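You operate a simulated robot arm through the tools that you are given. There is no shell and no other tool. Be economical: measure what you need, move in short steps, check, and stop when the job is done.

Carry out the task below with a simulated two-armed robot. There is one attempt and no reset: what you move stays moved.

## Task
Open the pink-label drawer, take the yellow tub and leave it in the inside of the pink-label drawer, then shut the drawer. Then put two of the seals from the top of the wide white table on top of the folded green canopy. Then press the white machine fast button three times. Then fetch the foot card and set it on the large blue panel. Then put the purple link on the green plate. Then put the red sandbag on the top of the long table away on the top of the end table. Then open the white machine drawer. Do these in the order given.
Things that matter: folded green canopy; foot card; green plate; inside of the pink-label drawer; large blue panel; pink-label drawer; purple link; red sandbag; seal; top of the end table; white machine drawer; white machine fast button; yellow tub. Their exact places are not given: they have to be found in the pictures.

Only the result counts: the job must be done as asked and must still hold three seconds after the hand-in. Knocking over, shifting, dropping, spilling or breaking anything else fails it. Lids that push on must go on centred and level and be pressed home; caps that screw on are set level and turned clockwise until they are tight.

## Robot
Two 7-joint arms with fingered hands on one trunk, on a base that drives. Base frame: it is fixed to the floor where the robot stands at the start and does not move with it; the origin is under the middle of the robot, x ahead of it, y to its left, z up. Lengths are in m, angles in rad, forces in N, time in s.
The left shoulder is at the start at [0.07, 0.162, 1.36], the right one opposite. With the tool pointing down near the work surface each hand reaches from about 0.1 to 0.76 m from the robot's upright axis, wherever it stands, measured 20 degrees to its own side. Places, roughly: folded green canopy [-0.25, -1.25, 0.75]; foot card [0, 1.5, 0.75]; green plate [-5.75, 3.5, 1]; inside of the pink-label drawer [0.6, 0.1, 1.2]; large blue panel [-0.75, -1.25, 0.75]; pink-label drawer [0.5, 0.1, 1.2]; purple link [-3, 3.5, 1]; red sandbag [-5, 4, 1]; seal [-0.5, -1, 0.75]; top of the end table [-5, -3.4, 0.8]; white machine drawer [-1.4, -1.5, 0.7]; white machine fast button [-1.7, -1.8, 1.1]; yellow tub (8x8x5 cm) [0.2, -1, 0.8]. Payload 4 kg a hand.
The tool frame of a hand sits at the grasp point between the pads (the TCP): z along the fingers, y along the line on which they close. The tips reach 0.026 m beyond it. The gripper opens to 0.132 m. The gripper's body begins 0.073 m behind the TCP. The gripper is a hand of 4 fingers: y runs from the thumb to the fingers, the wrist lies at [0, 0, -0.224] in the tool frame, and closing takes about 1.5 s.
Orientation is that of the tool frame in the base frame, as a unit quaternion [w, x, y, z]. With the fingers straight down and closing along the base's y, the tool's x points along the base's -x, its y along +y and its z along -z.

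## Interface
- The arms move only by the tool arm_command. It takes "left_rows", "right_rows" or both (then of equal length, played together; a hand with none holds still); each is text: rows parted by semicolons, each of 7 numbers parted by spaces: the turn, a rotation vector about the base's x, y, z in rad, then the shift along the base's x, y, z in m, then the finger opening in m, from 0 to 0.132. In form: wx wy wz tx ty tz grip; .... A call has 1 to 10 rows; each row is the pose to reach, as a shift and turn from the pose commanded when the call began. Each row takes 0.2 s and may step no farther than 0.05 m and 0.15 rad from the row before; otherwise, or with a gripper value out of range, the whole call is refused. A pose out of reach is approached as far as the arm can. The call stops where the force on the tool passes 40 N (or 10 N more than at its start, if that is more) or the arm is blocked; 0.2 s more then pass. The fingers move at their own pace (about 0.045 m/s each) and stop on an object; they squeeze with about 22 N. The grip force told is the motor's: it shows also when the fingers shut on nothing. Time passes only in rows, and 0.2 s behind the last, so rows that repeat a pose let the fingers close. It gives the time, the measured TCP pose, the force on the tool (base axes), the opening and the grip force at its end, in the units of the frame above (readings bear some noise), with the torque about the TCP (base axes, N m) and any sound that the robot's microphone picked up.
- Cameras (640 x 400 px; columns grow to the right, rows downward): "scene" is now at [0.124, -0.0345, 1.5739]; the picture's right is [-0.42, -0.91, 0.00], its down [-0.63, 0.29, -0.72] and it looks along [0.65, -0.30, -0.70] (base axes); focal length 214 px, centre (320, 200). "left" rides on the left gripper at [-0.073, 0.006, -0.094] in its tool frame; the picture's right is [-0.08, -1.00, 0.00], its down [0.78, -0.06, -0.62] and it looks along [0.61, -0.05, 0.79] (tool axes); focal length 230 px, centre (320, 200). "right" rides on the right gripper at [0.073, 0.006, -0.094] in its tool frame; the picture's right is [-0.08, 1.00, 0.00], its down [-0.79, -0.06, -0.62] and it looks along [-0.61, -0.05, 0.79] (tool axes); focal length 230 px, centre (320, 200).
- grab_frame(camera): a new picture of that camera. It takes no simulated time.
- move_column(by): slides the trunk up (or, below 0, down) by that many m; the arms and the scene camera ride with it, the base frame stays. It gives what a move gives, with no picture.
- roll_base(legs): drives the robot by 1 to 6 legs, each [ahead, left, turn to the left] in m, m and rad, along the robot's own axes; the way and the turn of a leg run together, so that a leg with both is an arc; at most 1.5 m and 3.142 rad a leg. The arms and the cameras ride along, it lands a little off, and it stops where it bumps. It gives what a move gives.
- grasp_type(shape, hand): the hand has 4 fingers and takes this shape, open, in about a second: jaw (thumb against the fingers, like two jaws); tri (thumb and two fingers); tip (a fingertip pinch); poke (one finger out to press); point (the index stretched); flat (the hand flat); cup (the hand cupped); fist (a fist). The gripper value then closes the fingers along that shape, each until it touches; the sizes above hold for jaw. It gives what a move gives, with no picture.
- turn_head(pan, tilt): turns the head with the scene camera to pan (to the left, within 1.501 rad either way) and tilt (down, from -0.506 to 1.204), counted from straight ahead of the robot. It gives what a move gives.
- point_at(camera, pixels): for up to 12 pixels [column, row] of the newest picture of that camera ("zoom" is the newest enlarged one), the place [x, y, z] in the base frame of the surface seen there, good to about 0.002 m. It takes no simulated time.
- close_up(camera, box): a new picture of the part [left, top, right, bottom] of that camera's present view, enlarged. It takes no simulated time.
- close_job(): hands the job in; it is judged then, once.

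Go step by step. Measure first, check grasps and placings, and put right what went wrong. The budget is 322 turns and 216 pictures, counting those below and the enlarged ones. Unless the task says otherwise, let go and move clear before handing in.

The tools are called after "Emit:" by a JSON object that holds its "op" and its "data". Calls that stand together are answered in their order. arm_command: Moves the arms, as the interface text tells. Its arguments: {"type":"object","properties":{"left_rows":{"type":"string"},"right_rows":{"type":"string"}},"required":[]} The other tools are called the same way: move_column (by) slides the trunk up or down; grasp_type (shape, hand) gives the hand a shape; roll_base (legs) drives the base; turn_head (pan, tilt) turns the head that bears the scene camera; grab_frame (camera) takes a picture; point_at (camera, pixels) gives the place of the surface under pixels of a picture; close_up (camera, box) takes an enlarged picture of a part of a camera's view; close_job () hands the job in.

At the start:

```text
t: 0.0
left_tcp_pos: [0.3344, -0.0245, 1.4741]
left_ee_rot: [-0.001, 0.001, 1.0, 0.0]
left_ft_force: [0.0, -0.3, 0.0]
left_moment: [0.0, 0.04, 0.01]
left_opening: 0.1317
left_grasp_force: 0.1
left_shape: jaw
right_tcp_pos: [0.4038, -0.5393, 1.4862]
right_ee_rot: [0.0, 0.0, 1.0, 0.0]
right_ft_force: [0.6, 0.0, 1.0]
right_moment: [-0.01, 0.02, 0.02]
right_opening: 0.1319
right_grasp_force: 0.0
right_shape: jaw
trunk travel left (down, up): [-0.839, 0.101]
robot x, y, heading: [-0.0018, -0.0034, 0.001]
head pan, tilt: [-0.436, 0.77]
```

scene: 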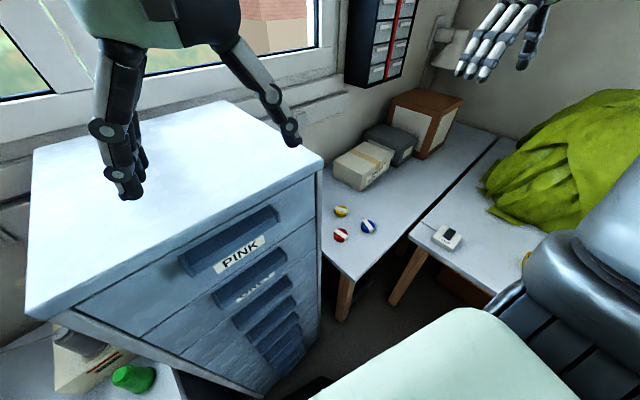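
right: 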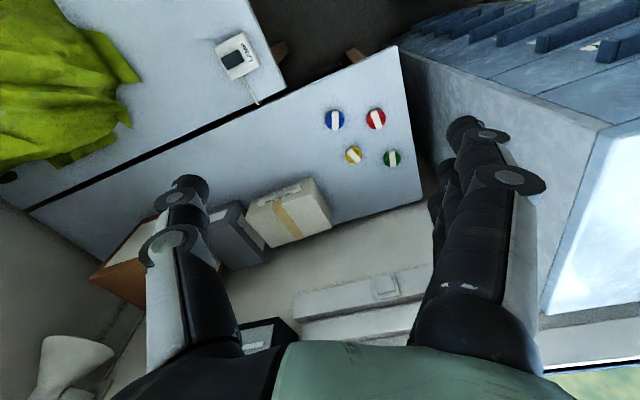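
left: 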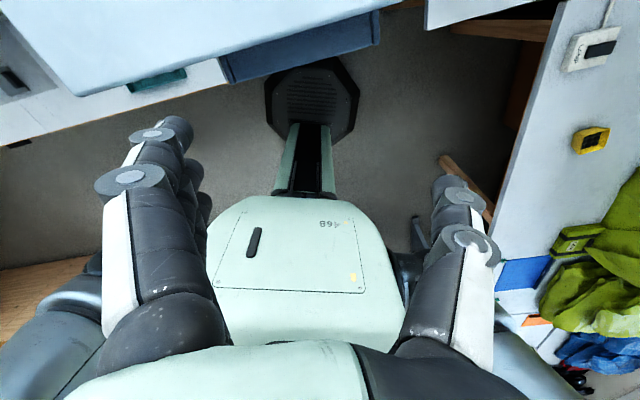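

The pink drawer front is at about (235,250) in the scene picture. I'll look around to find the tub and the other things.

Emit:
{"op": "point_at", "data": {"camera": "scene", "pixels": [[235, 240], [180, 262], [278, 212], [30, 320], [322, 158], [340, 235], [369, 226], [341, 211], [450, 235], [525, 262], [365, 165], [560, 160]]}}

Emit:
{"op": "turn_head", "data": {"pan": -1.4, "tilt": 0.7}}

Emit:
{"op": "grab_frame", "data": {"camera": "scene"}}

```text
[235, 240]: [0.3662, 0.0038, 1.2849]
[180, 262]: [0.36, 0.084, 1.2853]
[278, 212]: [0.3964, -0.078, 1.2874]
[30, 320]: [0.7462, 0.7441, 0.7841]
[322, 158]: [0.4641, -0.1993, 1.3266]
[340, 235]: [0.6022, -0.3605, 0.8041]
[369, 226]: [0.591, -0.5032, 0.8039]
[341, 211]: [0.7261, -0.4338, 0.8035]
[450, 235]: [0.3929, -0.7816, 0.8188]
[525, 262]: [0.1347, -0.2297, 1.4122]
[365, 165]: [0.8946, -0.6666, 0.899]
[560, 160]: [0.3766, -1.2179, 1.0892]
```

```text
t: 1.2
left_tcp_pos: [0.3343, -0.0227, 1.4748]
left_ee_rot: [0.0, 0.0, 1.0, 0.001]
left_ft_force: [0.4, -0.9, 0.9]
left_moment: [-0.01, -0.02, 0.02]
left_opening: 0.1316
left_grasp_force: 0.0
left_shape: jaw
right_tcp_pos: [0.405, -0.5392, 1.4857]
right_ee_rot: [0.0, 0.0, 1.0, 0.0]
right_ft_force: [-0.4, -0.1, 0.8]
right_moment: [0.01, -0.02, 0.03]
right_opening: 0.1317
right_grasp_force: 0.0
right_shape: jaw
trunk travel left (down, up): [-0.839, 0.101]
robot x, y, heading: [-0.0041, 0.0038, 0.002]
head pan, tilt: [-1.4, 0.7]
```

```text
212 pictures are left
```

scene: 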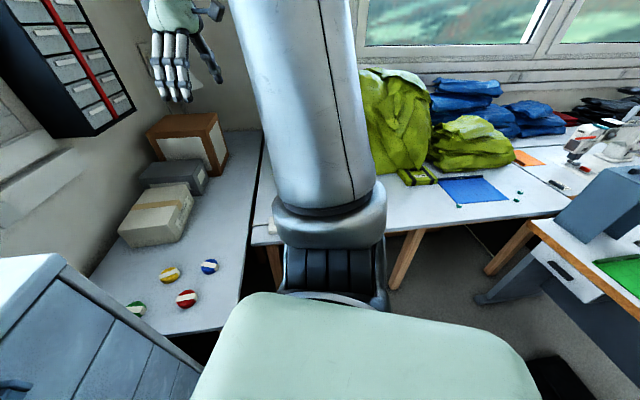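

The yellow-green thing at (418,176), the green folded heap at (475,145), and a blue sheet at (470,190) need a closer look.

Emit:
{"op": "close_up", "data": {"camera": "scene", "box": [360, 60, 640, 235]}}

Emit:
{"op": "point_at", "data": {"camera": "scene", "pixels": [[418, 177], [458, 205], [517, 198], [470, 140], [470, 190], [440, 215], [560, 215], [530, 157], [555, 185], [400, 230], [620, 270], [600, 190]]}}

Emit:
{"op": "close_up", "data": {"camera": "left", "box": [440, 0, 640, 400]}}

Emit:
{"op": "point_at", "data": {"camera": "left", "pixels": [[591, 140], [575, 130], [605, 130], [576, 153], [604, 148], [590, 50], [575, 243], [520, 272], [450, 200]]}}

```text
2.29 times, centred on (500, 148) of scene
```

zoom: 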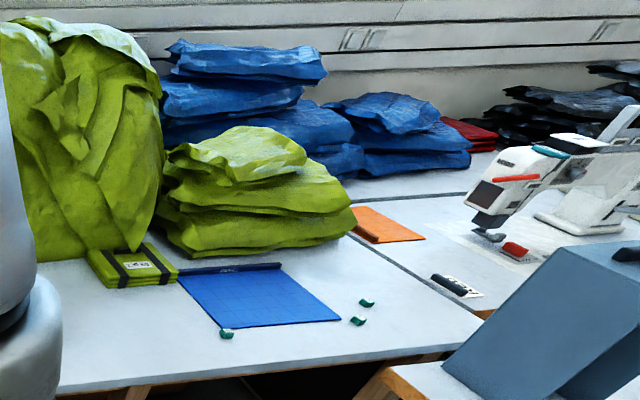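

```text
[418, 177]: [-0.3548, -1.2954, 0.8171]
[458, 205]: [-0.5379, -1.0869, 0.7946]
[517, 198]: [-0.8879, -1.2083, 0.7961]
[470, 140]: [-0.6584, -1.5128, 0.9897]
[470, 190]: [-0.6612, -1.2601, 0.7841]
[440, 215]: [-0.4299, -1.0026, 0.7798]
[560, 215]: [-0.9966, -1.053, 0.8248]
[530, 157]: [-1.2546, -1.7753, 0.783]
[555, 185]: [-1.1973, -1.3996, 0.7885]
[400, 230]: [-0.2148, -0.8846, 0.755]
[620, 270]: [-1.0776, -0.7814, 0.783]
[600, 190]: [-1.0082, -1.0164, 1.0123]
```

```text
1.00 times, centred on (540, 200) of left
```

zoom: 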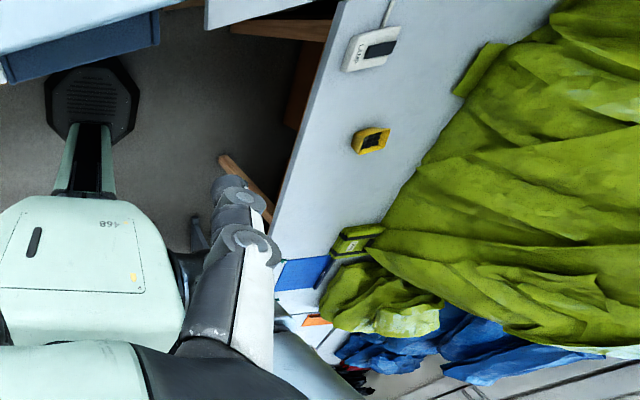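

```text
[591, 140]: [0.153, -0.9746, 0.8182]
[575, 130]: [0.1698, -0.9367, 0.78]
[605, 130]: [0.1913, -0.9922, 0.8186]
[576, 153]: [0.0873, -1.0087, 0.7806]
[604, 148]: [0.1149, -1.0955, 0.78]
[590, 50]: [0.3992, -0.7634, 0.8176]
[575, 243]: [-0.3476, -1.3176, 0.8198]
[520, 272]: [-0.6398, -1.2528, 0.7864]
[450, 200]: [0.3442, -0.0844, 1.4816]
```

The tub is at about (0.15,-0.975), the small strapped green pack at (-0.35,-1.30) is the folded canopy, and the green seals lie near the blue panel. Now I study the pink drawer.

Emit:
{"op": "turn_head", "data": {"pan": 0.0, "tilt": 0.8}}

Emit:
{"op": "grab_frame", "data": {"camera": "scene"}}

```text
t: 2.8
left_tcp_pos: [0.3333, -0.0233, 1.4743]
left_ee_rot: [0.0, 0.0, 1.0, 0.0]
left_ft_force: [-0.1, -0.1, -0.3]
left_moment: [0.01, 0.04, 0.0]
left_opening: 0.1315
left_grasp_force: 0.1
left_shape: jaw
right_tcp_pos: [0.4049, -0.5392, 1.486]
right_ee_rot: [0.001, 0.0, 1.0, 0.0]
right_ft_force: [-0.5, -0.2, -0.2]
right_moment: [-0.01, -0.03, 0.04]
right_opening: 0.1318
right_grasp_force: 0.0
right_shape: jaw
trunk travel left (down, up): [-0.839, 0.101]
robot x, y, heading: [-0.0022, -0.0008, 0.001]
head pan, tilt: [0.0, 0.799]
```

```text
209 pictures are left
```

scene: 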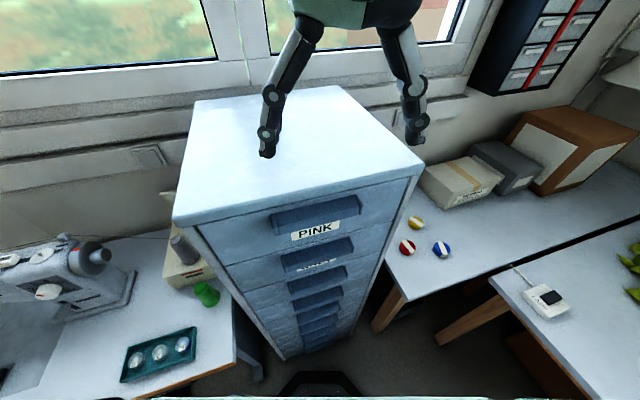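

Emit:
{"op": "close_up", "data": {"camera": "scene", "box": [170, 160, 430, 300]}}

Emit:
{"op": "point_at", "data": {"camera": "scene", "pixels": [[276, 215], [358, 197], [272, 228], [316, 210], [316, 230], [316, 240], [200, 225], [415, 172], [316, 200], [240, 250], [385, 205], [316, 150]]}}

```text
2.46 times, centred on (300, 230) of scene
```

zoom: 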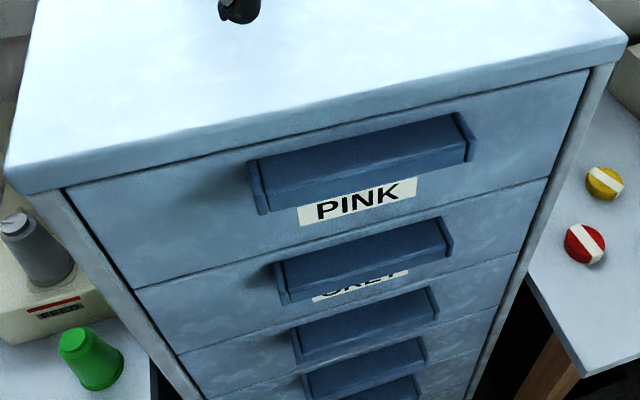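

```text
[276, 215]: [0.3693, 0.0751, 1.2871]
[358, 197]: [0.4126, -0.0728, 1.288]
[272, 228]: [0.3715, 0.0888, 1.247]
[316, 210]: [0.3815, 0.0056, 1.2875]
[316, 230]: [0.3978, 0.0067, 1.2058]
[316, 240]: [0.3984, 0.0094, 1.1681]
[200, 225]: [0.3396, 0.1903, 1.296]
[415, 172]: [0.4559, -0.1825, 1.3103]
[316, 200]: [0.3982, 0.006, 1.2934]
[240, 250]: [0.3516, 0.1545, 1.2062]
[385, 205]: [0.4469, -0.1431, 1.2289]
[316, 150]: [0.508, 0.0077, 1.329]
```

The drawer face is skewed about 0.3 rad, with a hooded pull at about (0.385,0.005,1.27). I'll back off to square up to it and keep the left hand free.

Emit:
{"op": "roll_base", "data": {"legs": [[-0.25, -0.25, 0.305]]}}

Emit:
{"op": "turn_head", "data": {"pan": 0.2, "tilt": 0.5}}

Emit:
{"op": "grab_frame", "data": {"camera": "scene"}}

Emit:
{"op": "grab_frame", "data": {"camera": "left"}}

```text
t: 5.1
left_tcp_pos: [0.1217, -0.2029, 1.4745]
left_ee_rot: [-0.001, -0.155, 0.988, 0.0]
left_ft_force: [0.3, 0.0, 0.1]
left_moment: [-0.07, 0.01, -0.02]
left_opening: 0.1318
left_grasp_force: 0.0
left_shape: jaw
right_tcp_pos: [0.3471, -0.6716, 1.4857]
right_ee_rot: [-0.001, -0.155, 0.988, -0.001]
right_ft_force: [0.5, -0.6, 0.4]
right_moment: [-0.03, 0.02, -0.01]
right_opening: 0.1318
right_grasp_force: 0.1
right_shape: jaw
trunk travel left (down, up): [-0.839, 0.101]
robot x, y, heading: [-0.2052, -0.2877, 0.311]
head pan, tilt: [0.0, 0.799]
```

```text
t: 5.9
left_tcp_pos: [0.1199, -0.2058, 1.4737]
left_ee_rot: [0.0, -0.156, 0.988, -0.001]
left_ft_force: [-0.7, 0.8, -0.1]
left_moment: [0.04, 0.01, 0.01]
left_opening: 0.1315
left_grasp_force: 0.0
left_shape: jaw
right_tcp_pos: [0.3433, -0.6744, 1.4855]
right_ee_rot: [0.0, -0.156, 0.988, 0.0]
right_ft_force: [-0.1, -0.5, 0.3]
right_moment: [0.01, 0.01, -0.01]
right_opening: 0.1318
right_grasp_force: 0.1
right_shape: jaw
trunk travel left (down, up): [-0.839, 0.101]
robot x, y, heading: [-0.2047, -0.2875, 0.311]
head pan, tilt: [0.201, 0.499]
```

```text
207 pictures are left
```

scene: 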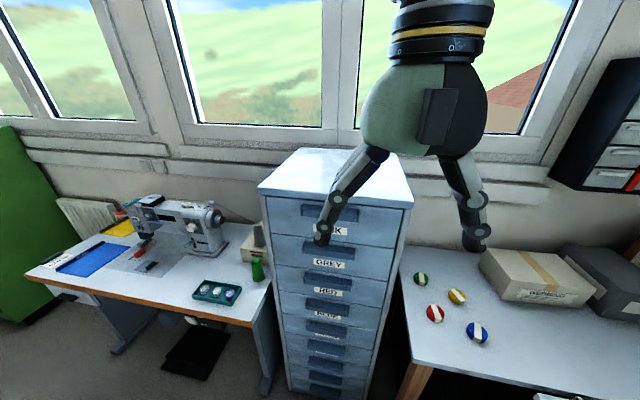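

```text
206 pictures are left
```

left: 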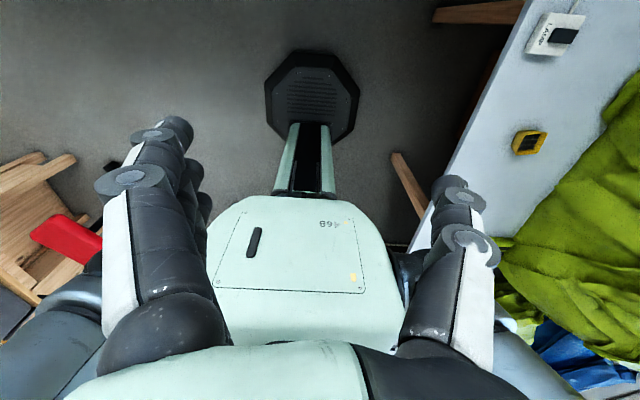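

The scene is clear. I'll swing the left hand so it points at the drawer with the thumb up.

Emit:
{"op": "arm_command", "data": {"left_rows": "-0.0557 -0.1085 0.0862 0.008 0.011 -0.012 0.132; -0.1114 -0.217 0.1724 0.017 0.022 -0.025 0.132; -0.1671 -0.3255 0.2586 0.026 0.033 -0.037 0.132; -0.2228 -0.434 0.3448 0.034 0.044 -0.05 0.132; -0.2785 -0.5425 0.431 0.043 0.055 -0.062 0.132; -0.3342 -0.651 0.5172 0.051 0.066 -0.075 0.132; -0.3899 -0.7595 0.6034 0.06 0.077 -0.087 0.132"}}

Emit:
{"op": "arm_command", "data": {"left_rows": "-0.0557 -0.1085 0.0862 0.008 0.011 -0.012 0.132; -0.1114 -0.217 0.1724 0.017 0.022 -0.025 0.132; -0.1671 -0.3255 0.2586 0.026 0.033 -0.037 0.132; -0.2228 -0.434 0.3448 0.034 0.044 -0.05 0.132; -0.2785 -0.5425 0.431 0.043 0.055 -0.062 0.132; -0.3342 -0.651 0.5172 0.051 0.066 -0.075 0.132; -0.3899 -0.7595 0.6034 0.06 0.077 -0.087 0.132"}}

Emit:
{"op": "grab_frame", "data": {"camera": "left"}}

Emit:
{"op": "grab_frame", "data": {"camera": "scene"}}

```text
t: 7.5
left_tcp_pos: [0.1802, -0.129, 1.3878]
left_ee_rot: [0.33, -0.419, 0.811, -0.242]
left_ft_force: [-0.2, 0.1, 0.8]
left_moment: [0.04, 0.03, 0.01]
left_opening: 0.1318
left_grasp_force: 0.1
left_shape: jaw
right_tcp_pos: [0.345, -0.6746, 1.4856]
right_ee_rot: [0.001, -0.156, 0.988, 0.001]
right_ft_force: [-0.8, 1.2, 0.4]
right_moment: [0.0, 0.01, -0.01]
right_opening: 0.1317
right_grasp_force: 0.0
right_shape: jaw
trunk travel left (down, up): [-0.839, 0.101]
robot x, y, heading: [-0.2059, -0.2883, 0.312]
head pan, tilt: [0.201, 0.499]
```

```text
t: 9.1
left_tcp_pos: [0.2769, -0.019, 1.3571]
left_ee_rot: [-0.557, 0.599, -0.388, 0.425]
left_ft_force: [-0.3, -0.5, 0.2]
left_moment: [-0.02, -0.02, 0.02]
left_opening: 0.132
left_grasp_force: 0.1
left_shape: jaw
left hand out of reach, approached as far as the arm can: row 1, 2, 3, 4, 5, 6, 7
right_tcp_pos: [0.3446, -0.6706, 1.4864]
right_ee_rot: [-0.001, -0.155, 0.988, -0.002]
right_ft_force: [0.2, 0.0, 0.4]
right_moment: [-0.05, 0.01, 0.01]
right_opening: 0.1317
right_grasp_force: 0.0
right_shape: jaw
trunk travel left (down, up): [-0.839, 0.101]
robot x, y, heading: [-0.2057, -0.2818, 0.313]
head pan, tilt: [0.201, 0.499]
```

```text
205 pictures are left
```

left: 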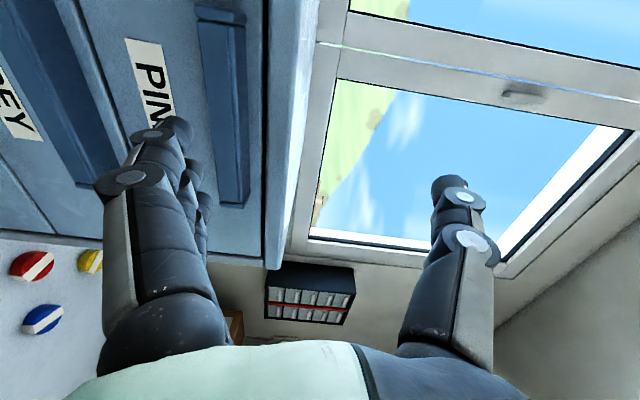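

```text
204 pictures are left
```

scene: 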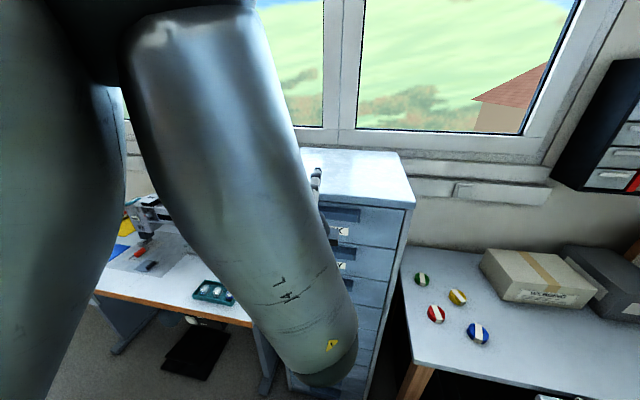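

The tool orientation is right, though the arm was folded too tightly for the asked height. I'll measure the handle's profile in the left picture around (225,80).

Emit:
{"op": "close_up", "data": {"camera": "left", "box": [90, 0, 330, 240]}}

Emit:
{"op": "point_at", "data": {"camera": "left", "pixels": [[185, 80], [198, 80], [205, 80], [215, 80], [225, 80], [235, 80], [243, 80], [252, 80], [225, 15], [225, 200], [205, 30], [240, 190]]}}

```text
1.67 times, centred on (210, 120) of left
```

zoom: 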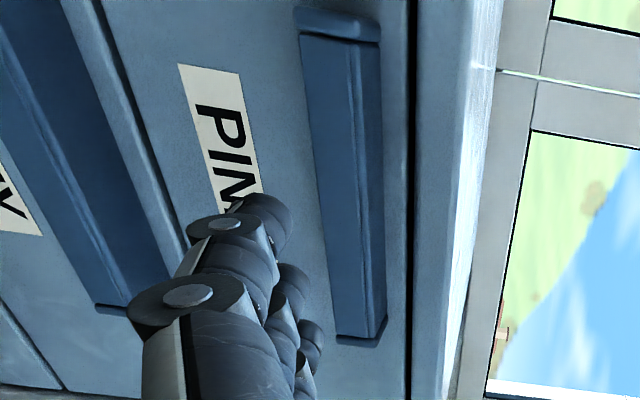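

```text
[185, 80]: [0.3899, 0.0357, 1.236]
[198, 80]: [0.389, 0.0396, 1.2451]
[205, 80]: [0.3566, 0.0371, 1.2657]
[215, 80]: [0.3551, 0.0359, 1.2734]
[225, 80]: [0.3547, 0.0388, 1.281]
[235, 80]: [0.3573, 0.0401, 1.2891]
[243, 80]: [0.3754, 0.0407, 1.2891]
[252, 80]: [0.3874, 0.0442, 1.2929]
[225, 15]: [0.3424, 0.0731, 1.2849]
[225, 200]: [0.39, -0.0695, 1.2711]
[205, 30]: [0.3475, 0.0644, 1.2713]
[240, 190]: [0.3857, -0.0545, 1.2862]
```

The bar stands 3.3 cm out from the face at z 1.262–1.29. I'll bring the hand to a pre-grasp 5 cm in front of it with a narrower opening.

Emit:
{"op": "arm_command", "data": {"left_rows": "0 0 -0.01 0.02 0.01 -0.005 0.1; 0 0 -0.02 0.045 0.025 -0.015 0.08; 0 0 -0.03 0.07 0.04 -0.025 0.08; 0 0 -0.03 0.07 0.04 -0.025 0.08"}}

Emit:
{"op": "grab_frame", "data": {"camera": "left"}}

```text
t: 9.9
left_tcp_pos: [0.3404, -0.0055, 1.3183]
left_ee_rot: [-0.562, 0.565, -0.432, 0.423]
left_ft_force: [-0.1, -0.6, -0.3]
left_moment: [0.0, 0.02, -0.04]
left_opening: 0.08
left_grasp_force: 0.1
left_shape: jaw
right_tcp_pos: [0.3419, -0.6742, 1.4864]
right_ee_rot: [0.001, -0.156, 0.988, -0.001]
right_ft_force: [0.6, 0.1, 0.0]
right_moment: [0.0, -0.02, -0.01]
right_opening: 0.132
right_grasp_force: 0.0
right_shape: jaw
trunk travel left (down, up): [-0.839, 0.101]
robot x, y, heading: [-0.2052, -0.2855, 0.307]
head pan, tilt: [0.201, 0.499]
stopped in row 4 (left hand): the force on the tool passed its limit (the readings are from after the stop); the commanded pose is now the measured one
```

```text
202 pictures are left
```

left: 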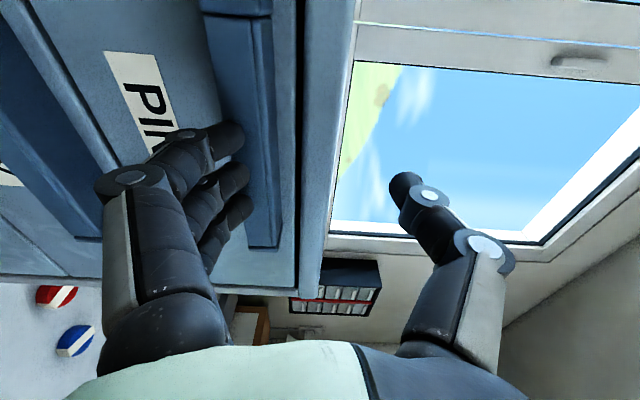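

The lower fingers touched the bar since the arm sits 4 cm too high. I'll back the base 0.15 m to give the arm room, then lower.

Emit:
{"op": "roll_base", "data": {"legs": [[-0.15, 0, 0]]}}

Emit:
{"op": "arm_command", "data": {"left_rows": "0 0 0 0.03 0.01 -0.015 0.08; 0 0 0 0.06 0.02 -0.03 0.08; 0 0 0 0.09 0.03 -0.043 0.08; 0 0 0 0.09 0.03 -0.043 0.08"}}

```text
t: 11.3
left_tcp_pos: [0.2025, -0.0515, 1.316]
left_ee_rot: [-0.561, 0.566, -0.432, 0.422]
left_ft_force: [0.0, 0.5, -0.4]
left_moment: [-0.05, 0.02, 0.01]
left_opening: 0.08
left_grasp_force: 0.0
left_shape: jaw
right_tcp_pos: [0.2064, -0.7173, 1.4846]
right_ee_rot: [-0.001, -0.157, 0.988, 0.0]
right_ft_force: [-0.1, -0.4, 0.0]
right_moment: [0.01, 0.04, 0.0]
right_opening: 0.1318
right_grasp_force: 0.0
right_shape: jaw
trunk travel left (down, up): [-0.839, 0.101]
robot x, y, heading: [-0.3474, -0.3325, 0.316]
head pan, tilt: [0.201, 0.499]
```

```text
t: 12.3
left_tcp_pos: [0.2873, -0.0217, 1.2766]
left_ee_rot: [-0.561, 0.566, -0.431, 0.423]
left_ft_force: [0.4, 0.1, 0.8]
left_moment: [0.0, 0.0, 0.02]
left_opening: 0.08
left_grasp_force: 0.1
left_shape: jaw
right_tcp_pos: [0.2009, -0.7195, 1.4869]
right_ee_rot: [0.0, -0.156, 0.988, 0.0]
right_ft_force: [-0.8, -0.4, 0.8]
right_moment: [0.04, -0.02, 0.01]
right_opening: 0.132
right_grasp_force: 0.0
right_shape: jaw
trunk travel left (down, up): [-0.839, 0.101]
robot x, y, heading: [-0.3487, -0.3316, 0.316]
head pan, tilt: [0.201, 0.499]
```

Now at z 1.277, in front of the bar. Advance 8.4 cm and close.

Emit:
{"op": "arm_command", "data": {"left_rows": "0 0 0.01 0.03 0.01 -0.001 0.08; 0 0 0.02 0.055 0.018 -0.001 0.08; 0 0 0.03 0.078 0.026 -0.001 0.08; 0 0 0.03 0.078 0.026 -0.001 0.06; 0 0 0.03 0.078 0.026 -0.001 0.03; 0 0 0.03 0.078 0.026 -0.001 0.0; 0 0 0.03 0.078 0.026 -0.001 0.0; 0 0 0.03 0.078 0.026 -0.001 0.0; 0 0 0.03 0.078 0.026 -0.001 0.0"}}

Emit:
{"op": "grab_frame", "data": {"camera": "left"}}

```text
t: 14.3
left_tcp_pos: [0.369, 0.0056, 1.27]
left_ee_rot: [-0.567, 0.573, -0.423, 0.414]
left_ft_force: [0.1, 0.7, -1.8]
left_moment: [0.12, -0.24, -0.02]
left_opening: 0.0101
left_grasp_force: 20.7
left_shape: jaw
right_tcp_pos: [0.2049, -0.7176, 1.4857]
right_ee_rot: [-0.001, -0.156, 0.988, 0.0]
right_ft_force: [0.6, -0.1, -0.6]
right_moment: [0.03, -0.04, -0.01]
right_opening: 0.1319
right_grasp_force: 0.1
right_shape: jaw
trunk travel left (down, up): [-0.839, 0.101]
robot x, y, heading: [-0.3482, -0.3309, 0.315]
head pan, tilt: [0.201, 0.499]
```

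```text
201 pictures are left
```

left: 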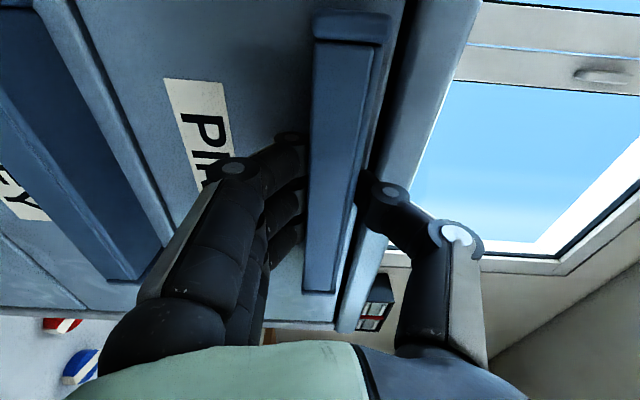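

The fingers are hooked up inside the hood and the thumb holds the top. I'll pull by backing the base.

Emit:
{"op": "roll_base", "data": {"legs": [[-0.25, 0, 0]]}}

Emit:
{"op": "grab_frame", "data": {"camera": "left"}}

Emit:
{"op": "grab_frame", "data": {"camera": "scene"}}

```text
t: 16.1
left_tcp_pos: [0.1353, -0.0683, 1.2733]
left_ee_rot: [-0.567, 0.571, -0.422, 0.416]
left_ft_force: [-2.2, 10.3, -2.2]
left_moment: [0.08, -0.33, 0.14]
left_opening: 0.0095
left_grasp_force: 21.5
left_shape: jaw
right_tcp_pos: [-0.0331, -0.7942, 1.4862]
right_ee_rot: [-0.001, -0.154, 0.988, -0.002]
right_ft_force: [0.6, 0.4, -0.1]
right_moment: [-0.02, 0.01, 0.03]
right_opening: 0.1318
right_grasp_force: 0.0
right_shape: jaw
trunk travel left (down, up): [-0.839, 0.101]
robot x, y, heading: [-0.5854, -0.4046, 0.308]
head pan, tilt: [0.201, 0.499]
```

```text
200 pictures are left
```

left: 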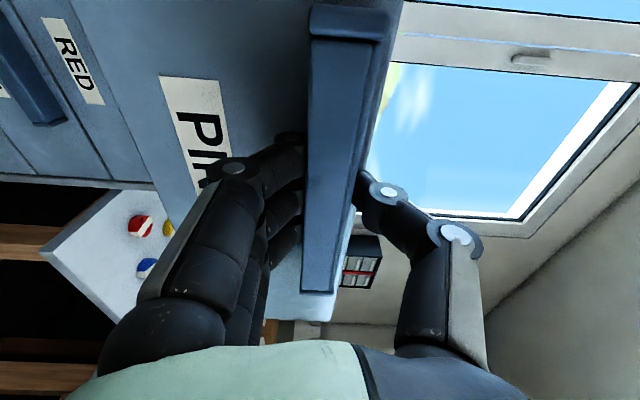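

```text
199 pictures are left
```

scene: 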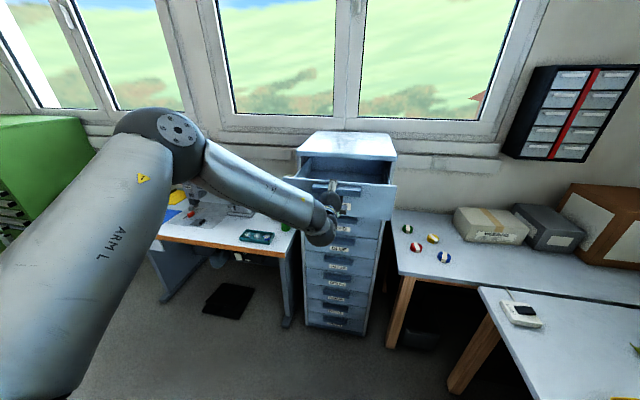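

The drawer is open about 0.25 m. Release and withdraw.

Emit:
{"op": "arm_command", "data": {"left_rows": "0 0 0 0 0 0 0.08; 0 0 0 0 0 0 0.08; 0 0 0 0 0 0 0.08; 0 0 0 0 0 0 0.08; 0 0 0 0 0 0 0.08; 0 0 0 -0.04 -0.013 0 0.08; 0 0 0 -0.08 -0.026 0 0.08; 0 0 0 -0.11 -0.036 0 0.08"}}

Emit:
{"op": "turn_head", "data": {"pan": 0.1, "tilt": 0.4}}

Emit:
{"op": "close_up", "data": {"camera": "scene", "box": [260, 100, 460, 225]}}

Emit:
{"op": "point_at", "data": {"camera": "zoom", "pixels": [[320, 160], [260, 110], [380, 130], [300, 130], [360, 200]]}}

```text
t: 17.9
left_tcp_pos: [0.0257, -0.1096, 1.2727]
left_ee_rot: [-0.568, 0.571, -0.422, 0.416]
left_ft_force: [0.4, 0.5, 0.2]
left_moment: [-0.01, 0.02, 0.0]
left_opening: 0.08
left_grasp_force: 0.1
left_shape: jaw
right_tcp_pos: [-0.0337, -0.7958, 1.4848]
right_ee_rot: [-0.001, -0.154, 0.988, -0.001]
right_ft_force: [0.0, 0.5, 0.4]
right_moment: [-0.04, -0.04, -0.02]
right_opening: 0.1318
right_grasp_force: 0.0
right_shape: jaw
trunk travel left (down, up): [-0.839, 0.101]
robot x, y, heading: [-0.5803, -0.4068, 0.31]
head pan, tilt: [0.201, 0.499]
```

```text
t: 18.6
left_tcp_pos: [0.0253, -0.1088, 1.2713]
left_ee_rot: [-0.568, 0.57, -0.423, 0.415]
left_ft_force: [0.3, -0.5, 0.7]
left_moment: [0.0, 0.01, 0.0]
left_opening: 0.08
left_grasp_force: 0.1
left_shape: jaw
right_tcp_pos: [-0.0331, -0.7975, 1.485]
right_ee_rot: [-0.001, -0.153, 0.988, 0.0]
right_ft_force: [0.5, -0.3, 0.7]
right_moment: [0.05, 0.01, -0.01]
right_opening: 0.1315
right_grasp_force: 0.1
right_shape: jaw
trunk travel left (down, up): [-0.839, 0.101]
robot x, y, heading: [-0.5774, -0.4074, 0.31]
head pan, tilt: [0.099, 0.4]
```

```text
3.20 times, centred on (360, 162) of scene
```

zoom: 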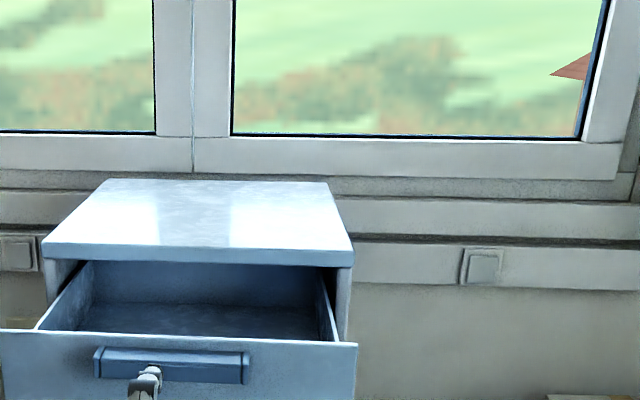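

```text
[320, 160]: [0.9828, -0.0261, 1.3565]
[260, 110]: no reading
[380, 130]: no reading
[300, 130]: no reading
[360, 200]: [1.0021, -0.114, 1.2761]
```

The drawer is open. Next I turn and drive toward the yellow tub.

Emit:
{"op": "roll_base", "data": {"legs": [[0, 0, -0.88], [0.298, 0.141, 0]]}}

Emit:
{"op": "turn_head", "data": {"pan": -0.4, "tilt": 0.8}}

Emit:
{"op": "grab_frame", "data": {"camera": "scene"}}

Emit:
{"op": "grab_frame", "data": {"camera": "right"}}

```text
t: 23.0
left_tcp_pos: [0.3631, -0.7227, 1.2722]
left_ee_rot: [0.34, -0.338, 0.624, -0.618]
left_ft_force: [0.9, 0.9, -0.7]
left_moment: [0.0, -0.01, 0.03]
left_opening: 0.0801
left_grasp_force: 0.2
left_shape: jaw
right_tcp_pos: [-0.2015, -1.1205, 1.4851]
right_ee_rot: [0.0, 0.279, 0.96, 0.001]
right_ft_force: [-0.6, 0.2, 0.1]
right_moment: [0.02, -0.02, -0.01]
right_opening: 0.1318
right_grasp_force: 0.1
right_shape: jaw
trunk travel left (down, up): [-0.839, 0.101]
robot x, y, heading: [-0.2539, -0.4472, -0.559]
head pan, tilt: [0.099, 0.4]
```

```text
t: 23.9
left_tcp_pos: [0.3658, -0.724, 1.2704]
left_ee_rot: [0.338, -0.338, 0.624, -0.618]
left_ft_force: [1.0, 0.5, -0.4]
left_moment: [0.01, 0.03, -0.01]
left_opening: 0.08
left_grasp_force: 0.0
left_shape: jaw
right_tcp_pos: [-0.1989, -1.12, 1.4846]
right_ee_rot: [-0.001, 0.278, 0.961, 0.0]
right_ft_force: [0.1, -0.1, 0.0]
right_moment: [0.01, -0.01, -0.01]
right_opening: 0.1316
right_grasp_force: 0.1
right_shape: jaw
trunk travel left (down, up): [-0.839, 0.101]
robot x, y, heading: [-0.2512, -0.4532, -0.56]
head pan, tilt: [-0.4, 0.799]
```

```text
197 pictures are left
```

scene: 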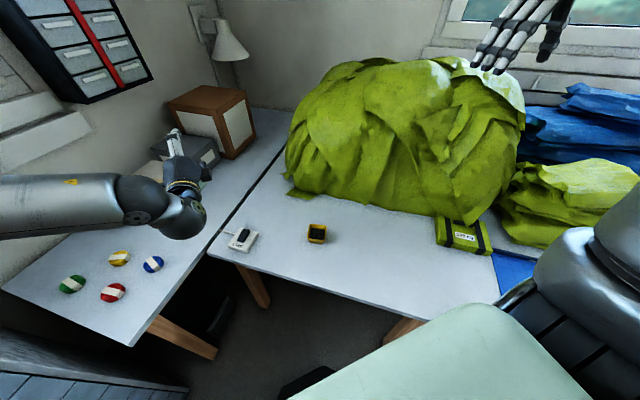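

```text
196 pictures are left
```

right: 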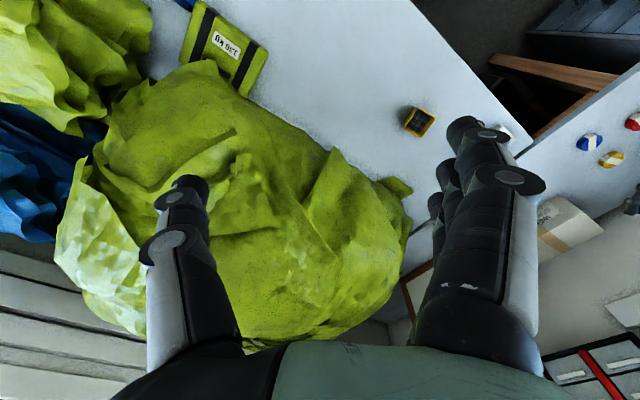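

The tub is at (317,233) in the scene picture. Measure it.

Emit:
{"op": "close_up", "data": {"camera": "scene", "box": [200, 180, 360, 280]}}

Emit:
{"op": "point_at", "data": {"camera": "scene", "pixels": [[309, 225], [327, 226], [326, 238], [308, 236], [317, 240], [317, 231], [308, 242], [325, 243]]}}

Emit:
{"op": "point_at", "data": {"camera": "right", "pixels": [[418, 122], [411, 107], [433, 117], [425, 136], [405, 128], [418, 118], [406, 110]]}}

```text
4.00 times, centred on (280, 230) of scene
```

zoom: 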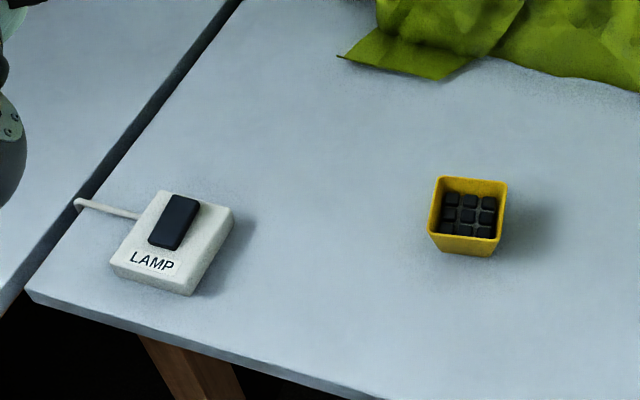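

```text
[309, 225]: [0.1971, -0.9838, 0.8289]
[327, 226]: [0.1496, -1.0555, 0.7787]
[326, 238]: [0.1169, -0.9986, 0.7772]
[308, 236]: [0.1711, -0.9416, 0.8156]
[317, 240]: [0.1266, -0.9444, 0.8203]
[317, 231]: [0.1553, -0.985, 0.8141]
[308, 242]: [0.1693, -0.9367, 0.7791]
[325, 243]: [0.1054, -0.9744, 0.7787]
```

```text
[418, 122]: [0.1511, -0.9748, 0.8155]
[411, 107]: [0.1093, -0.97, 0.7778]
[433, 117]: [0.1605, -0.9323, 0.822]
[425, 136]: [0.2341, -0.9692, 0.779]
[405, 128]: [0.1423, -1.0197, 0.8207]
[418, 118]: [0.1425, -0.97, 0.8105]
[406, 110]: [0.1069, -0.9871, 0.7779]
```

Emit:
{"op": "point_at", "data": {"camera": "zoom", "pixels": [[440, 180], [505, 187], [496, 242], [431, 234], [433, 205], [500, 215], [472, 181], [462, 239]]}}

```text
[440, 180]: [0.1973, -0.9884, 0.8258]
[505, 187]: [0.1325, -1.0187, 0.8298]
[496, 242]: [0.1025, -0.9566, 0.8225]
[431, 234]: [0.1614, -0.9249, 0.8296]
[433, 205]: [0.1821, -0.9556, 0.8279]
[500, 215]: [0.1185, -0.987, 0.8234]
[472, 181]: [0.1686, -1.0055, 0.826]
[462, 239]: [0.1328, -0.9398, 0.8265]
```

Rim corners give a centre of (0.148,-0.972) with sides at about 0.478 rad. I'll move the right hand above it, aligned.

Emit:
{"op": "arm_command", "data": {"right_rows": "0 0 -0.053 0.0347 0.0148 -0.02 0.132; 0 0 -0.106 0.0694 0.0296 -0.04 0.132; 0 0 -0.159 0.1041 0.0444 -0.06 0.132; 0 0 -0.212 0.1388 0.0592 -0.08 0.132; 0 0 -0.265 0.1735 0.074 -0.1 0.132; 0 0 -0.318 0.2082 0.0888 -0.13 0.132; 0 0 -0.371 0.2429 0.1036 -0.16 0.132; 0 0 -0.424 0.2776 0.1184 -0.19 0.132; 0 0 -0.477 0.3123 0.1332 -0.22 0.132; 0 0 -0.53 0.347 0.148 -0.25 0.132"}}

Emit:
{"op": "arm_command", "data": {"right_rows": "0 0 0 0 0 -0.05 0.132; 0 0 0 0 0 -0.1 0.132; 0 0 0 0 0 -0.15 0.132; 0 0 0 0 0 -0.2 0.132; 0 0 0 0 0 -0.25 0.132; 0 0 0 0 0 -0.28 0.132; 0 0 0 0 0 -0.28 0.132"}}

Emit:
{"op": "grab_frame", "data": {"camera": "right"}}

Emit:
{"op": "grab_frame", "data": {"camera": "scene"}}

```text
t: 26.1
left_tcp_pos: [0.3678, -0.7243, 1.2706]
left_ee_rot: [0.337, -0.34, 0.624, -0.617]
left_ft_force: [0.9, 0.2, 0.2]
left_moment: [0.02, -0.03, -0.02]
left_opening: 0.0797
left_grasp_force: 0.1
left_shape: jaw
right_tcp_pos: [0.147, -0.9721, 1.232]
right_ee_rot: [-0.001, 0.52, 0.854, -0.001]
right_ft_force: [0.5, -0.1, -0.6]
right_moment: [-0.02, 0.02, 0.03]
right_opening: 0.1315
right_grasp_force: 0.1
right_shape: jaw
trunk travel left (down, up): [-0.839, 0.101]
robot x, y, heading: [-0.2552, -0.4475, -0.565]
head pan, tilt: [-0.4, 0.799]
```

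```text
t: 27.7
left_tcp_pos: [0.3641, -0.7223, 1.272]
left_ee_rot: [0.338, -0.338, 0.625, -0.618]
left_ft_force: [1.0, -0.2, -0.4]
left_moment: [0.01, 0.01, -0.02]
left_opening: 0.0798
left_grasp_force: 0.1
left_shape: jaw
right_tcp_pos: [0.1464, -0.9722, 0.9544]
right_ee_rot: [0.0, 0.521, 0.854, 0.0]
right_ft_force: [-0.8, 0.0, 0.4]
right_moment: [0.01, 0.0, -0.02]
right_opening: 0.1318
right_grasp_force: 0.0
right_shape: jaw
trunk travel left (down, up): [-0.839, 0.101]
robot x, y, heading: [-0.2531, -0.4514, -0.562]
head pan, tilt: [-0.4, 0.799]
```

```text
194 pictures are left
```

right: 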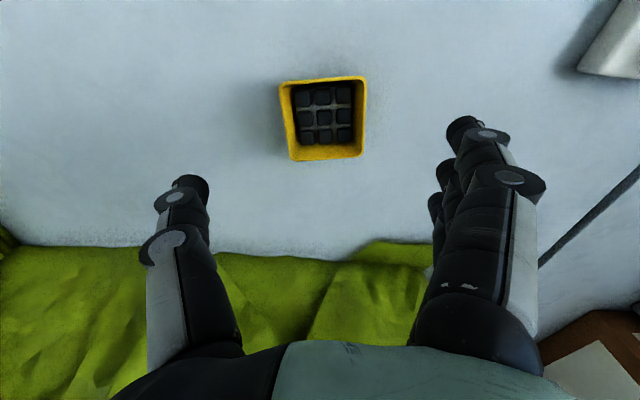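

```text
193 pictures are left
```

scene: 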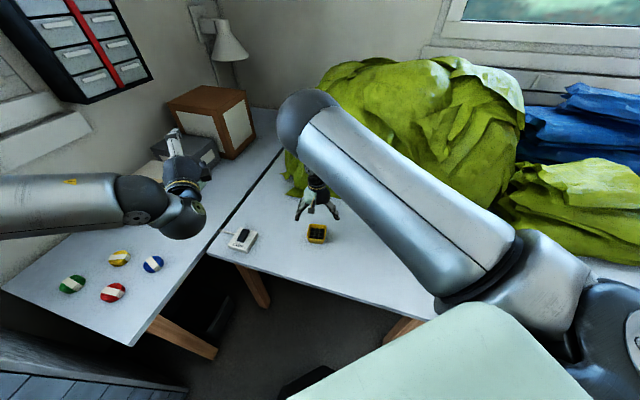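

Well aligned. Descend 14 cm and close.

Emit:
{"op": "arm_command", "data": {"right_rows": "0 0 0 0 0 -0.05 0.132; 0 0 0 0 0 -0.1 0.132; 0 0 0 0 0 -0.142 0.132; 0 0 0 0 0 -0.142 0.1; 0 0 0 0 0 -0.142 0.05; 0 0 0 0 0 -0.142 0.03; 0 0 0 0 0 -0.142 0.03; 0 0 0 0 0 -0.142 0.03"}}

Emit:
{"op": "grab_frame", "data": {"camera": "right"}}

```text
t: 29.5
left_tcp_pos: [0.3655, -0.7239, 1.2718]
left_ee_rot: [0.338, -0.339, 0.625, -0.617]
left_ft_force: [0.0, 0.9, 0.1]
left_moment: [-0.02, 0.01, 0.02]
left_opening: 0.0801
left_grasp_force: 0.0
left_shape: jaw
right_tcp_pos: [0.1448, -0.97, 0.8117]
right_ee_rot: [-0.001, 0.52, 0.854, 0.001]
right_ft_force: [0.4, 0.3, -0.2]
right_moment: [0.01, 0.02, -0.02]
right_opening: 0.0588
right_grasp_force: 19.6
right_shape: jaw
trunk travel left (down, up): [-0.839, 0.101]
robot x, y, heading: [-0.2546, -0.4512, -0.565]
head pan, tilt: [-0.4, 0.799]
```

```text
192 pictures are left
```

right: 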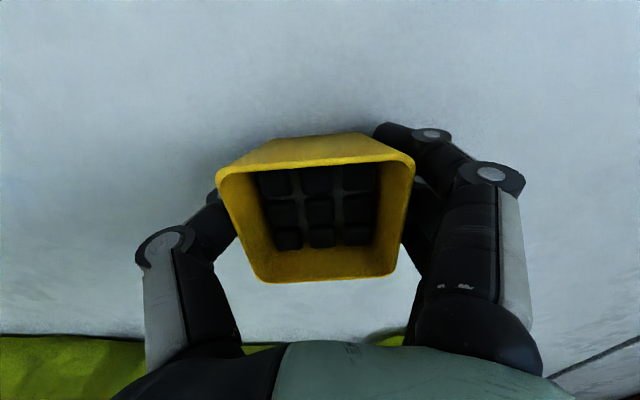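

Gripped at 0.059. Lift.

Emit:
{"op": "arm_command", "data": {"right_rows": "0 0 0 0 0 0.03 0; 0 0 0 0 0 0.07 0; 0 0 0 0 0 0.12 0; 0 0 0 0 0 0.17 0; 0 0 0 0 0 0.22 0; 0 0 0 0 0 0.27 0; 0 0 0 0 0 0.32 0; 0 0 0 0 0 0.37 0; 0 0 0 0 0 0.42 0; 0 0 0 0 0 0.47 0"}}

Emit:
{"op": "arm_command", "data": {"right_rows": "0 0 0 -0.01 0.01 0.04 0; 0 0 0 -0.02 0.02 0.08 0; 0 0 0 -0.03 0.03 0.12 0; 0 0 0 -0.04 0.04 0.16 0; 0 0 0 -0.05 0.05 0.18 0"}}

Emit:
{"op": "grab_frame", "data": {"camera": "right"}}

```text
t: 31.7
left_tcp_pos: [0.3643, -0.7232, 1.2725]
left_ee_rot: [0.338, -0.338, 0.625, -0.617]
left_ft_force: [0.6, -0.1, -0.2]
left_moment: [0.01, 0.0, -0.03]
left_opening: 0.0799
left_grasp_force: 0.1
left_shape: jaw
right_tcp_pos: [0.1444, -0.9711, 1.285]
right_ee_rot: [-0.001, 0.52, 0.854, 0.001]
right_ft_force: [-1.1, 0.7, -1.7]
right_moment: [-0.02, -0.02, 0.0]
right_opening: 0.0582
right_grasp_force: 22.0
right_shape: jaw
trunk travel left (down, up): [-0.839, 0.101]
robot x, y, heading: [-0.2545, -0.4514, -0.562]
head pan, tilt: [-0.4, 0.799]
```

```text
t: 32.9
left_tcp_pos: [0.3641, -0.7232, 1.2717]
left_ee_rot: [0.339, -0.339, 0.624, -0.618]
left_ft_force: [0.1, -0.5, 0.2]
left_moment: [0.03, 0.0, 0.01]
left_opening: 0.08
left_grasp_force: 0.0
left_shape: jaw
right_tcp_pos: [0.0609, -0.9335, 1.4208]
right_ee_rot: [0.004, 0.518, 0.855, 0.0]
right_ft_force: [0.4, 0.0, -1.6]
right_moment: [0.0, 0.0, 0.0]
right_opening: 0.0585
right_grasp_force: 22.0
right_shape: jaw
right hand out of reach, approached as far as the arm can: row 2, 3, 4, 5
trunk travel left (down, up): [-0.839, 0.101]
robot x, y, heading: [-0.2556, -0.4497, -0.56]
head pan, tilt: [-0.4, 0.799]
```

```text
191 pictures are left
```

right: 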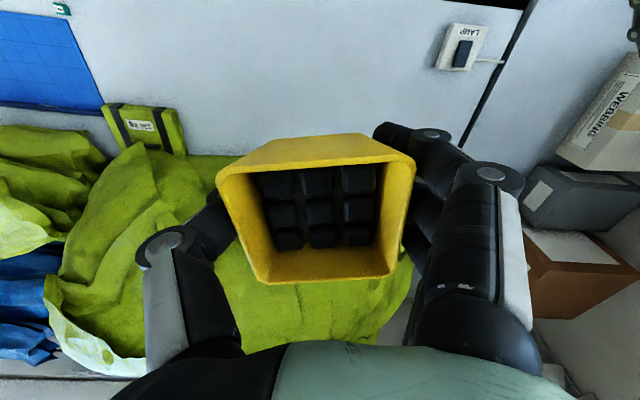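

The tub is held level. I'll raise the trunk, back away, turn to face the drawer, and move the left arm out of the way.

Emit:
{"op": "move_column", "data": {"by": 0.095}}

Emit:
{"op": "roll_base", "data": {"legs": [[-0.298, -0.141, 0], [0, 0, 0.87]]}}

Emit:
{"op": "arm_command", "data": {"left_rows": "0 0 0 -0.037 0.034 0 0.08; 0 0 0 -0.074 0.068 0 0.08; 0 0 0 -0.11 0.102 0 0.08; 0 0 0 -0.148 0.136 0 0.08; 0 0 0 -0.185 0.17 0 0.08; 0 0 0 -0.22 0.204 0 0.08; 0 0 0 -0.26 0.238 0 0.08; 0 0 0 -0.297 0.272 0 0.08", "right_rows": "0 0 0.066 0 0 0 0; 0 0 0.132 0 0 0 0; 0 0 0.198 0 0 0 0; 0 0 0.264 0 0 0 0; 0 0 0.33 0 0 0 0; 0 0 0.396 0 0 0 0; 0 0 0.462 0 0 0 0; 0 0 0.53 0 0 0 0"}}

Emit:
{"op": "turn_head", "data": {"pan": 0.1, "tilt": 0.6}}

Emit:
{"op": "grab_frame", "data": {"camera": "scene"}}

```text
t: 34.2
left_tcp_pos: [0.3647, -0.7239, 1.3673]
left_ee_rot: [0.339, -0.338, 0.625, -0.617]
left_ft_force: [-0.1, 0.5, 1.3]
left_moment: [0.0, 0.01, 0.03]
left_opening: 0.0799
left_grasp_force: 0.2
left_shape: jaw
right_tcp_pos: [0.0629, -0.9333, 1.5147]
right_ee_rot: [0.003, 0.518, 0.855, 0.0]
right_ft_force: [0.5, -0.7, -0.5]
right_moment: [0.02, -0.03, 0.02]
right_opening: 0.0582
right_grasp_force: 21.8
right_shape: jaw
trunk travel left (down, up): [-0.934, 0.006]
robot x, y, heading: [-0.2559, -0.4497, -0.565]
head pan, tilt: [-0.4, 0.799]
```

```text
t: 38.6
left_tcp_pos: [0.0308, -0.1194, 1.3672]
left_ee_rot: [-0.565, 0.567, -0.427, 0.42]
left_ft_force: [-0.7, -0.1, -0.5]
left_moment: [0.0, 0.01, -0.01]
left_opening: 0.0802
left_grasp_force: 0.0
left_shape: jaw
right_tcp_pos: [-0.008, -0.4861, 1.5145]
right_ee_rot: [0.003, 0.116, 0.993, 0.0]
right_ft_force: [0.5, 0.1, -1.6]
right_moment: [0.03, 0.0, 0.0]
right_opening: 0.0586
right_grasp_force: 21.7
right_shape: jaw
trunk travel left (down, up): [-0.934, 0.006]
robot x, y, heading: [-0.582, -0.4059, 0.294]
head pan, tilt: [-0.4, 0.799]
```

```text
refused: row 1 steps farther than a row can; nothing moved
```

```text
t: 39.5
left_tcp_pos: [0.0304, -0.119, 1.3656]
left_ee_rot: [-0.565, 0.567, -0.427, 0.42]
left_ft_force: [0.0, 0.2, -0.3]
left_moment: [-0.03, -0.03, -0.02]
left_opening: 0.0799
left_grasp_force: 0.0
left_shape: jaw
right_tcp_pos: [-0.0066, -0.4853, 1.5146]
right_ee_rot: [0.002, 0.116, 0.993, 0.001]
right_ft_force: [0.2, -0.5, -1.2]
right_moment: [0.01, -0.01, 0.01]
right_opening: 0.0583
right_grasp_force: 22.1
right_shape: jaw
trunk travel left (down, up): [-0.934, 0.006]
robot x, y, heading: [-0.5819, -0.4064, 0.294]
head pan, tilt: [0.099, 0.6]
```

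```text
190 pictures are left
```

scene: 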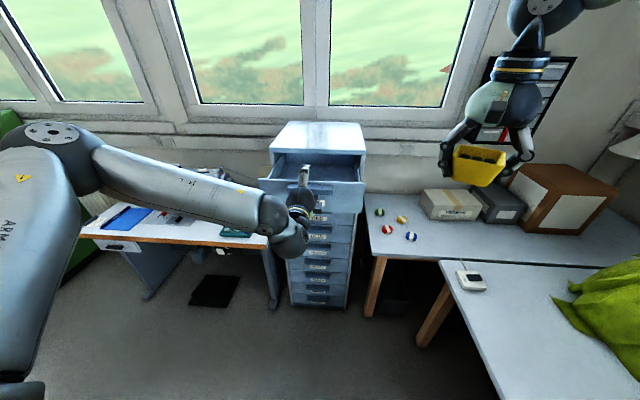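

A row was 0.2 mm too long; I'll use smaller steps.

Emit:
{"op": "arm_command", "data": {"left_rows": "0 0 0 -0.033 0.03 0 0.08; 0 0 0 -0.066 0.06 0 0.08; 0 0 0 -0.099 0.09 0 0.08; 0 0 0 -0.132 0.12 0 0.08; 0 0 0 -0.165 0.15 0 0.08; 0 0 0 -0.198 0.18 0 0.08; 0 0 0 -0.231 0.21 0 0.08; 0 0 0 -0.264 0.24 0 0.08; 0 0 0 -0.297 0.27 0 0.08", "right_rows": "0 0 0.06 0 0 0 0; 0 0 0.12 0 0 0 0; 0 0 0.18 0 0 0 0; 0 0 0.24 0 0 0 0; 0 0 0.3 0 0 0 0; 0 0 0.36 0 0 0 0; 0 0 0.42 0 0 0 0; 0 0 0.48 0 0 0 0; 0 0 0.54 0 0 0 0"}}

Emit:
{"op": "roll_base", "data": {"legs": [[0.22, 0.268, 0.016]]}}

Emit:
{"op": "grab_frame", "data": {"camera": "scene"}}

```text
t: 41.5
left_tcp_pos: [-0.1627, 0.0259, 1.3223]
left_ee_rot: [-0.569, 0.569, -0.422, 0.418]
left_ft_force: [0.1, 0.7, 0.7]
left_moment: [0.02, -0.02, 0.02]
left_opening: 0.0801
left_grasp_force: 0.1
left_shape: jaw
left hand out of reach, approached as far as the arm can: row 5, 6, 7, 8, 9
right_tcp_pos: [-0.0082, -0.4832, 1.5153]
right_ee_rot: [0.003, -0.154, 0.988, 0.002]
right_ft_force: [-0.4, -0.4, -1.5]
right_moment: [0.03, -0.02, -0.02]
right_opening: 0.0585
right_grasp_force: 22.3
right_shape: jaw
trunk travel left (down, up): [-0.934, 0.006]
robot x, y, heading: [-0.5826, -0.4055, 0.298]
head pan, tilt: [0.099, 0.6]
```

```text
t: 43.8
left_tcp_pos: [-0.043, 0.3498, 1.3236]
left_ee_rot: [0.574, -0.573, 0.417, -0.41]
left_ft_force: [0.3, -0.7, 0.0]
left_moment: [0.0, -0.02, 0.05]
left_opening: 0.0803
left_grasp_force: 0.0
left_shape: jaw
right_tcp_pos: [0.1206, -0.1554, 1.5161]
right_ee_rot: [0.003, -0.164, 0.986, 0.003]
right_ft_force: [0.4, -0.4, -0.6]
right_moment: [0.07, -0.01, -0.03]
right_opening: 0.0585
right_grasp_force: 22.6
right_shape: jaw
trunk travel left (down, up): [-0.934, 0.006]
robot x, y, heading: [-0.454, -0.0893, 0.32]
head pan, tilt: [0.099, 0.6]
```

```text
189 pictures are left
```

scene: 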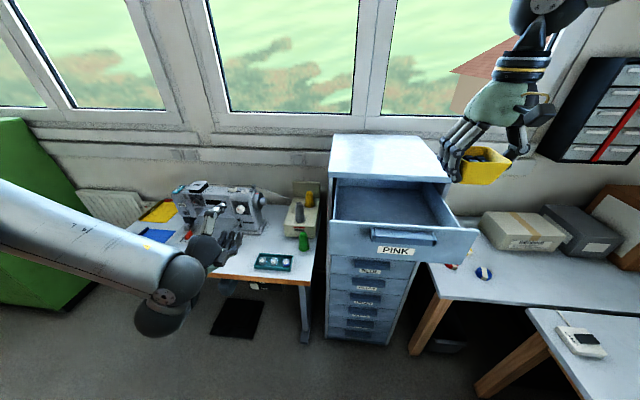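

The drawer interior is visible at (395,210). Measure it.

Emit:
{"op": "close_up", "data": {"camera": "scene", "box": [310, 120, 490, 270]}}

Emit:
{"op": "point_at", "data": {"camera": "scene", "pixels": [[390, 210], [370, 205], [420, 210], [332, 218], [475, 230], [400, 227], [340, 195], [448, 200], [395, 220], [335, 185], [385, 178], [400, 200]]}}

```text
2.67 times, centred on (400, 195) of scene
```

zoom: 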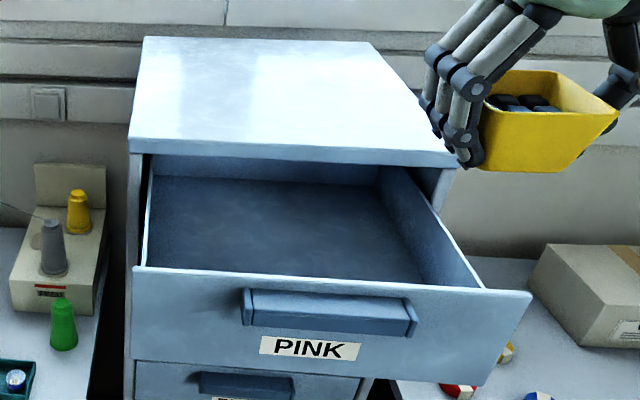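

```text
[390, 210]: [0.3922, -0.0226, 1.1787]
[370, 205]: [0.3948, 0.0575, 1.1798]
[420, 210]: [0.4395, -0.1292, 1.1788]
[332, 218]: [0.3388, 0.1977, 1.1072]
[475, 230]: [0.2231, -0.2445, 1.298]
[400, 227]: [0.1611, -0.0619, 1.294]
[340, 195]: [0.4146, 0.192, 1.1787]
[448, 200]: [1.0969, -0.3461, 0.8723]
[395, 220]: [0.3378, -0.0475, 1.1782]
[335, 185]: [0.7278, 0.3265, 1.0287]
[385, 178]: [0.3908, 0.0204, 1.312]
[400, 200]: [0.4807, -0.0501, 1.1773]
```

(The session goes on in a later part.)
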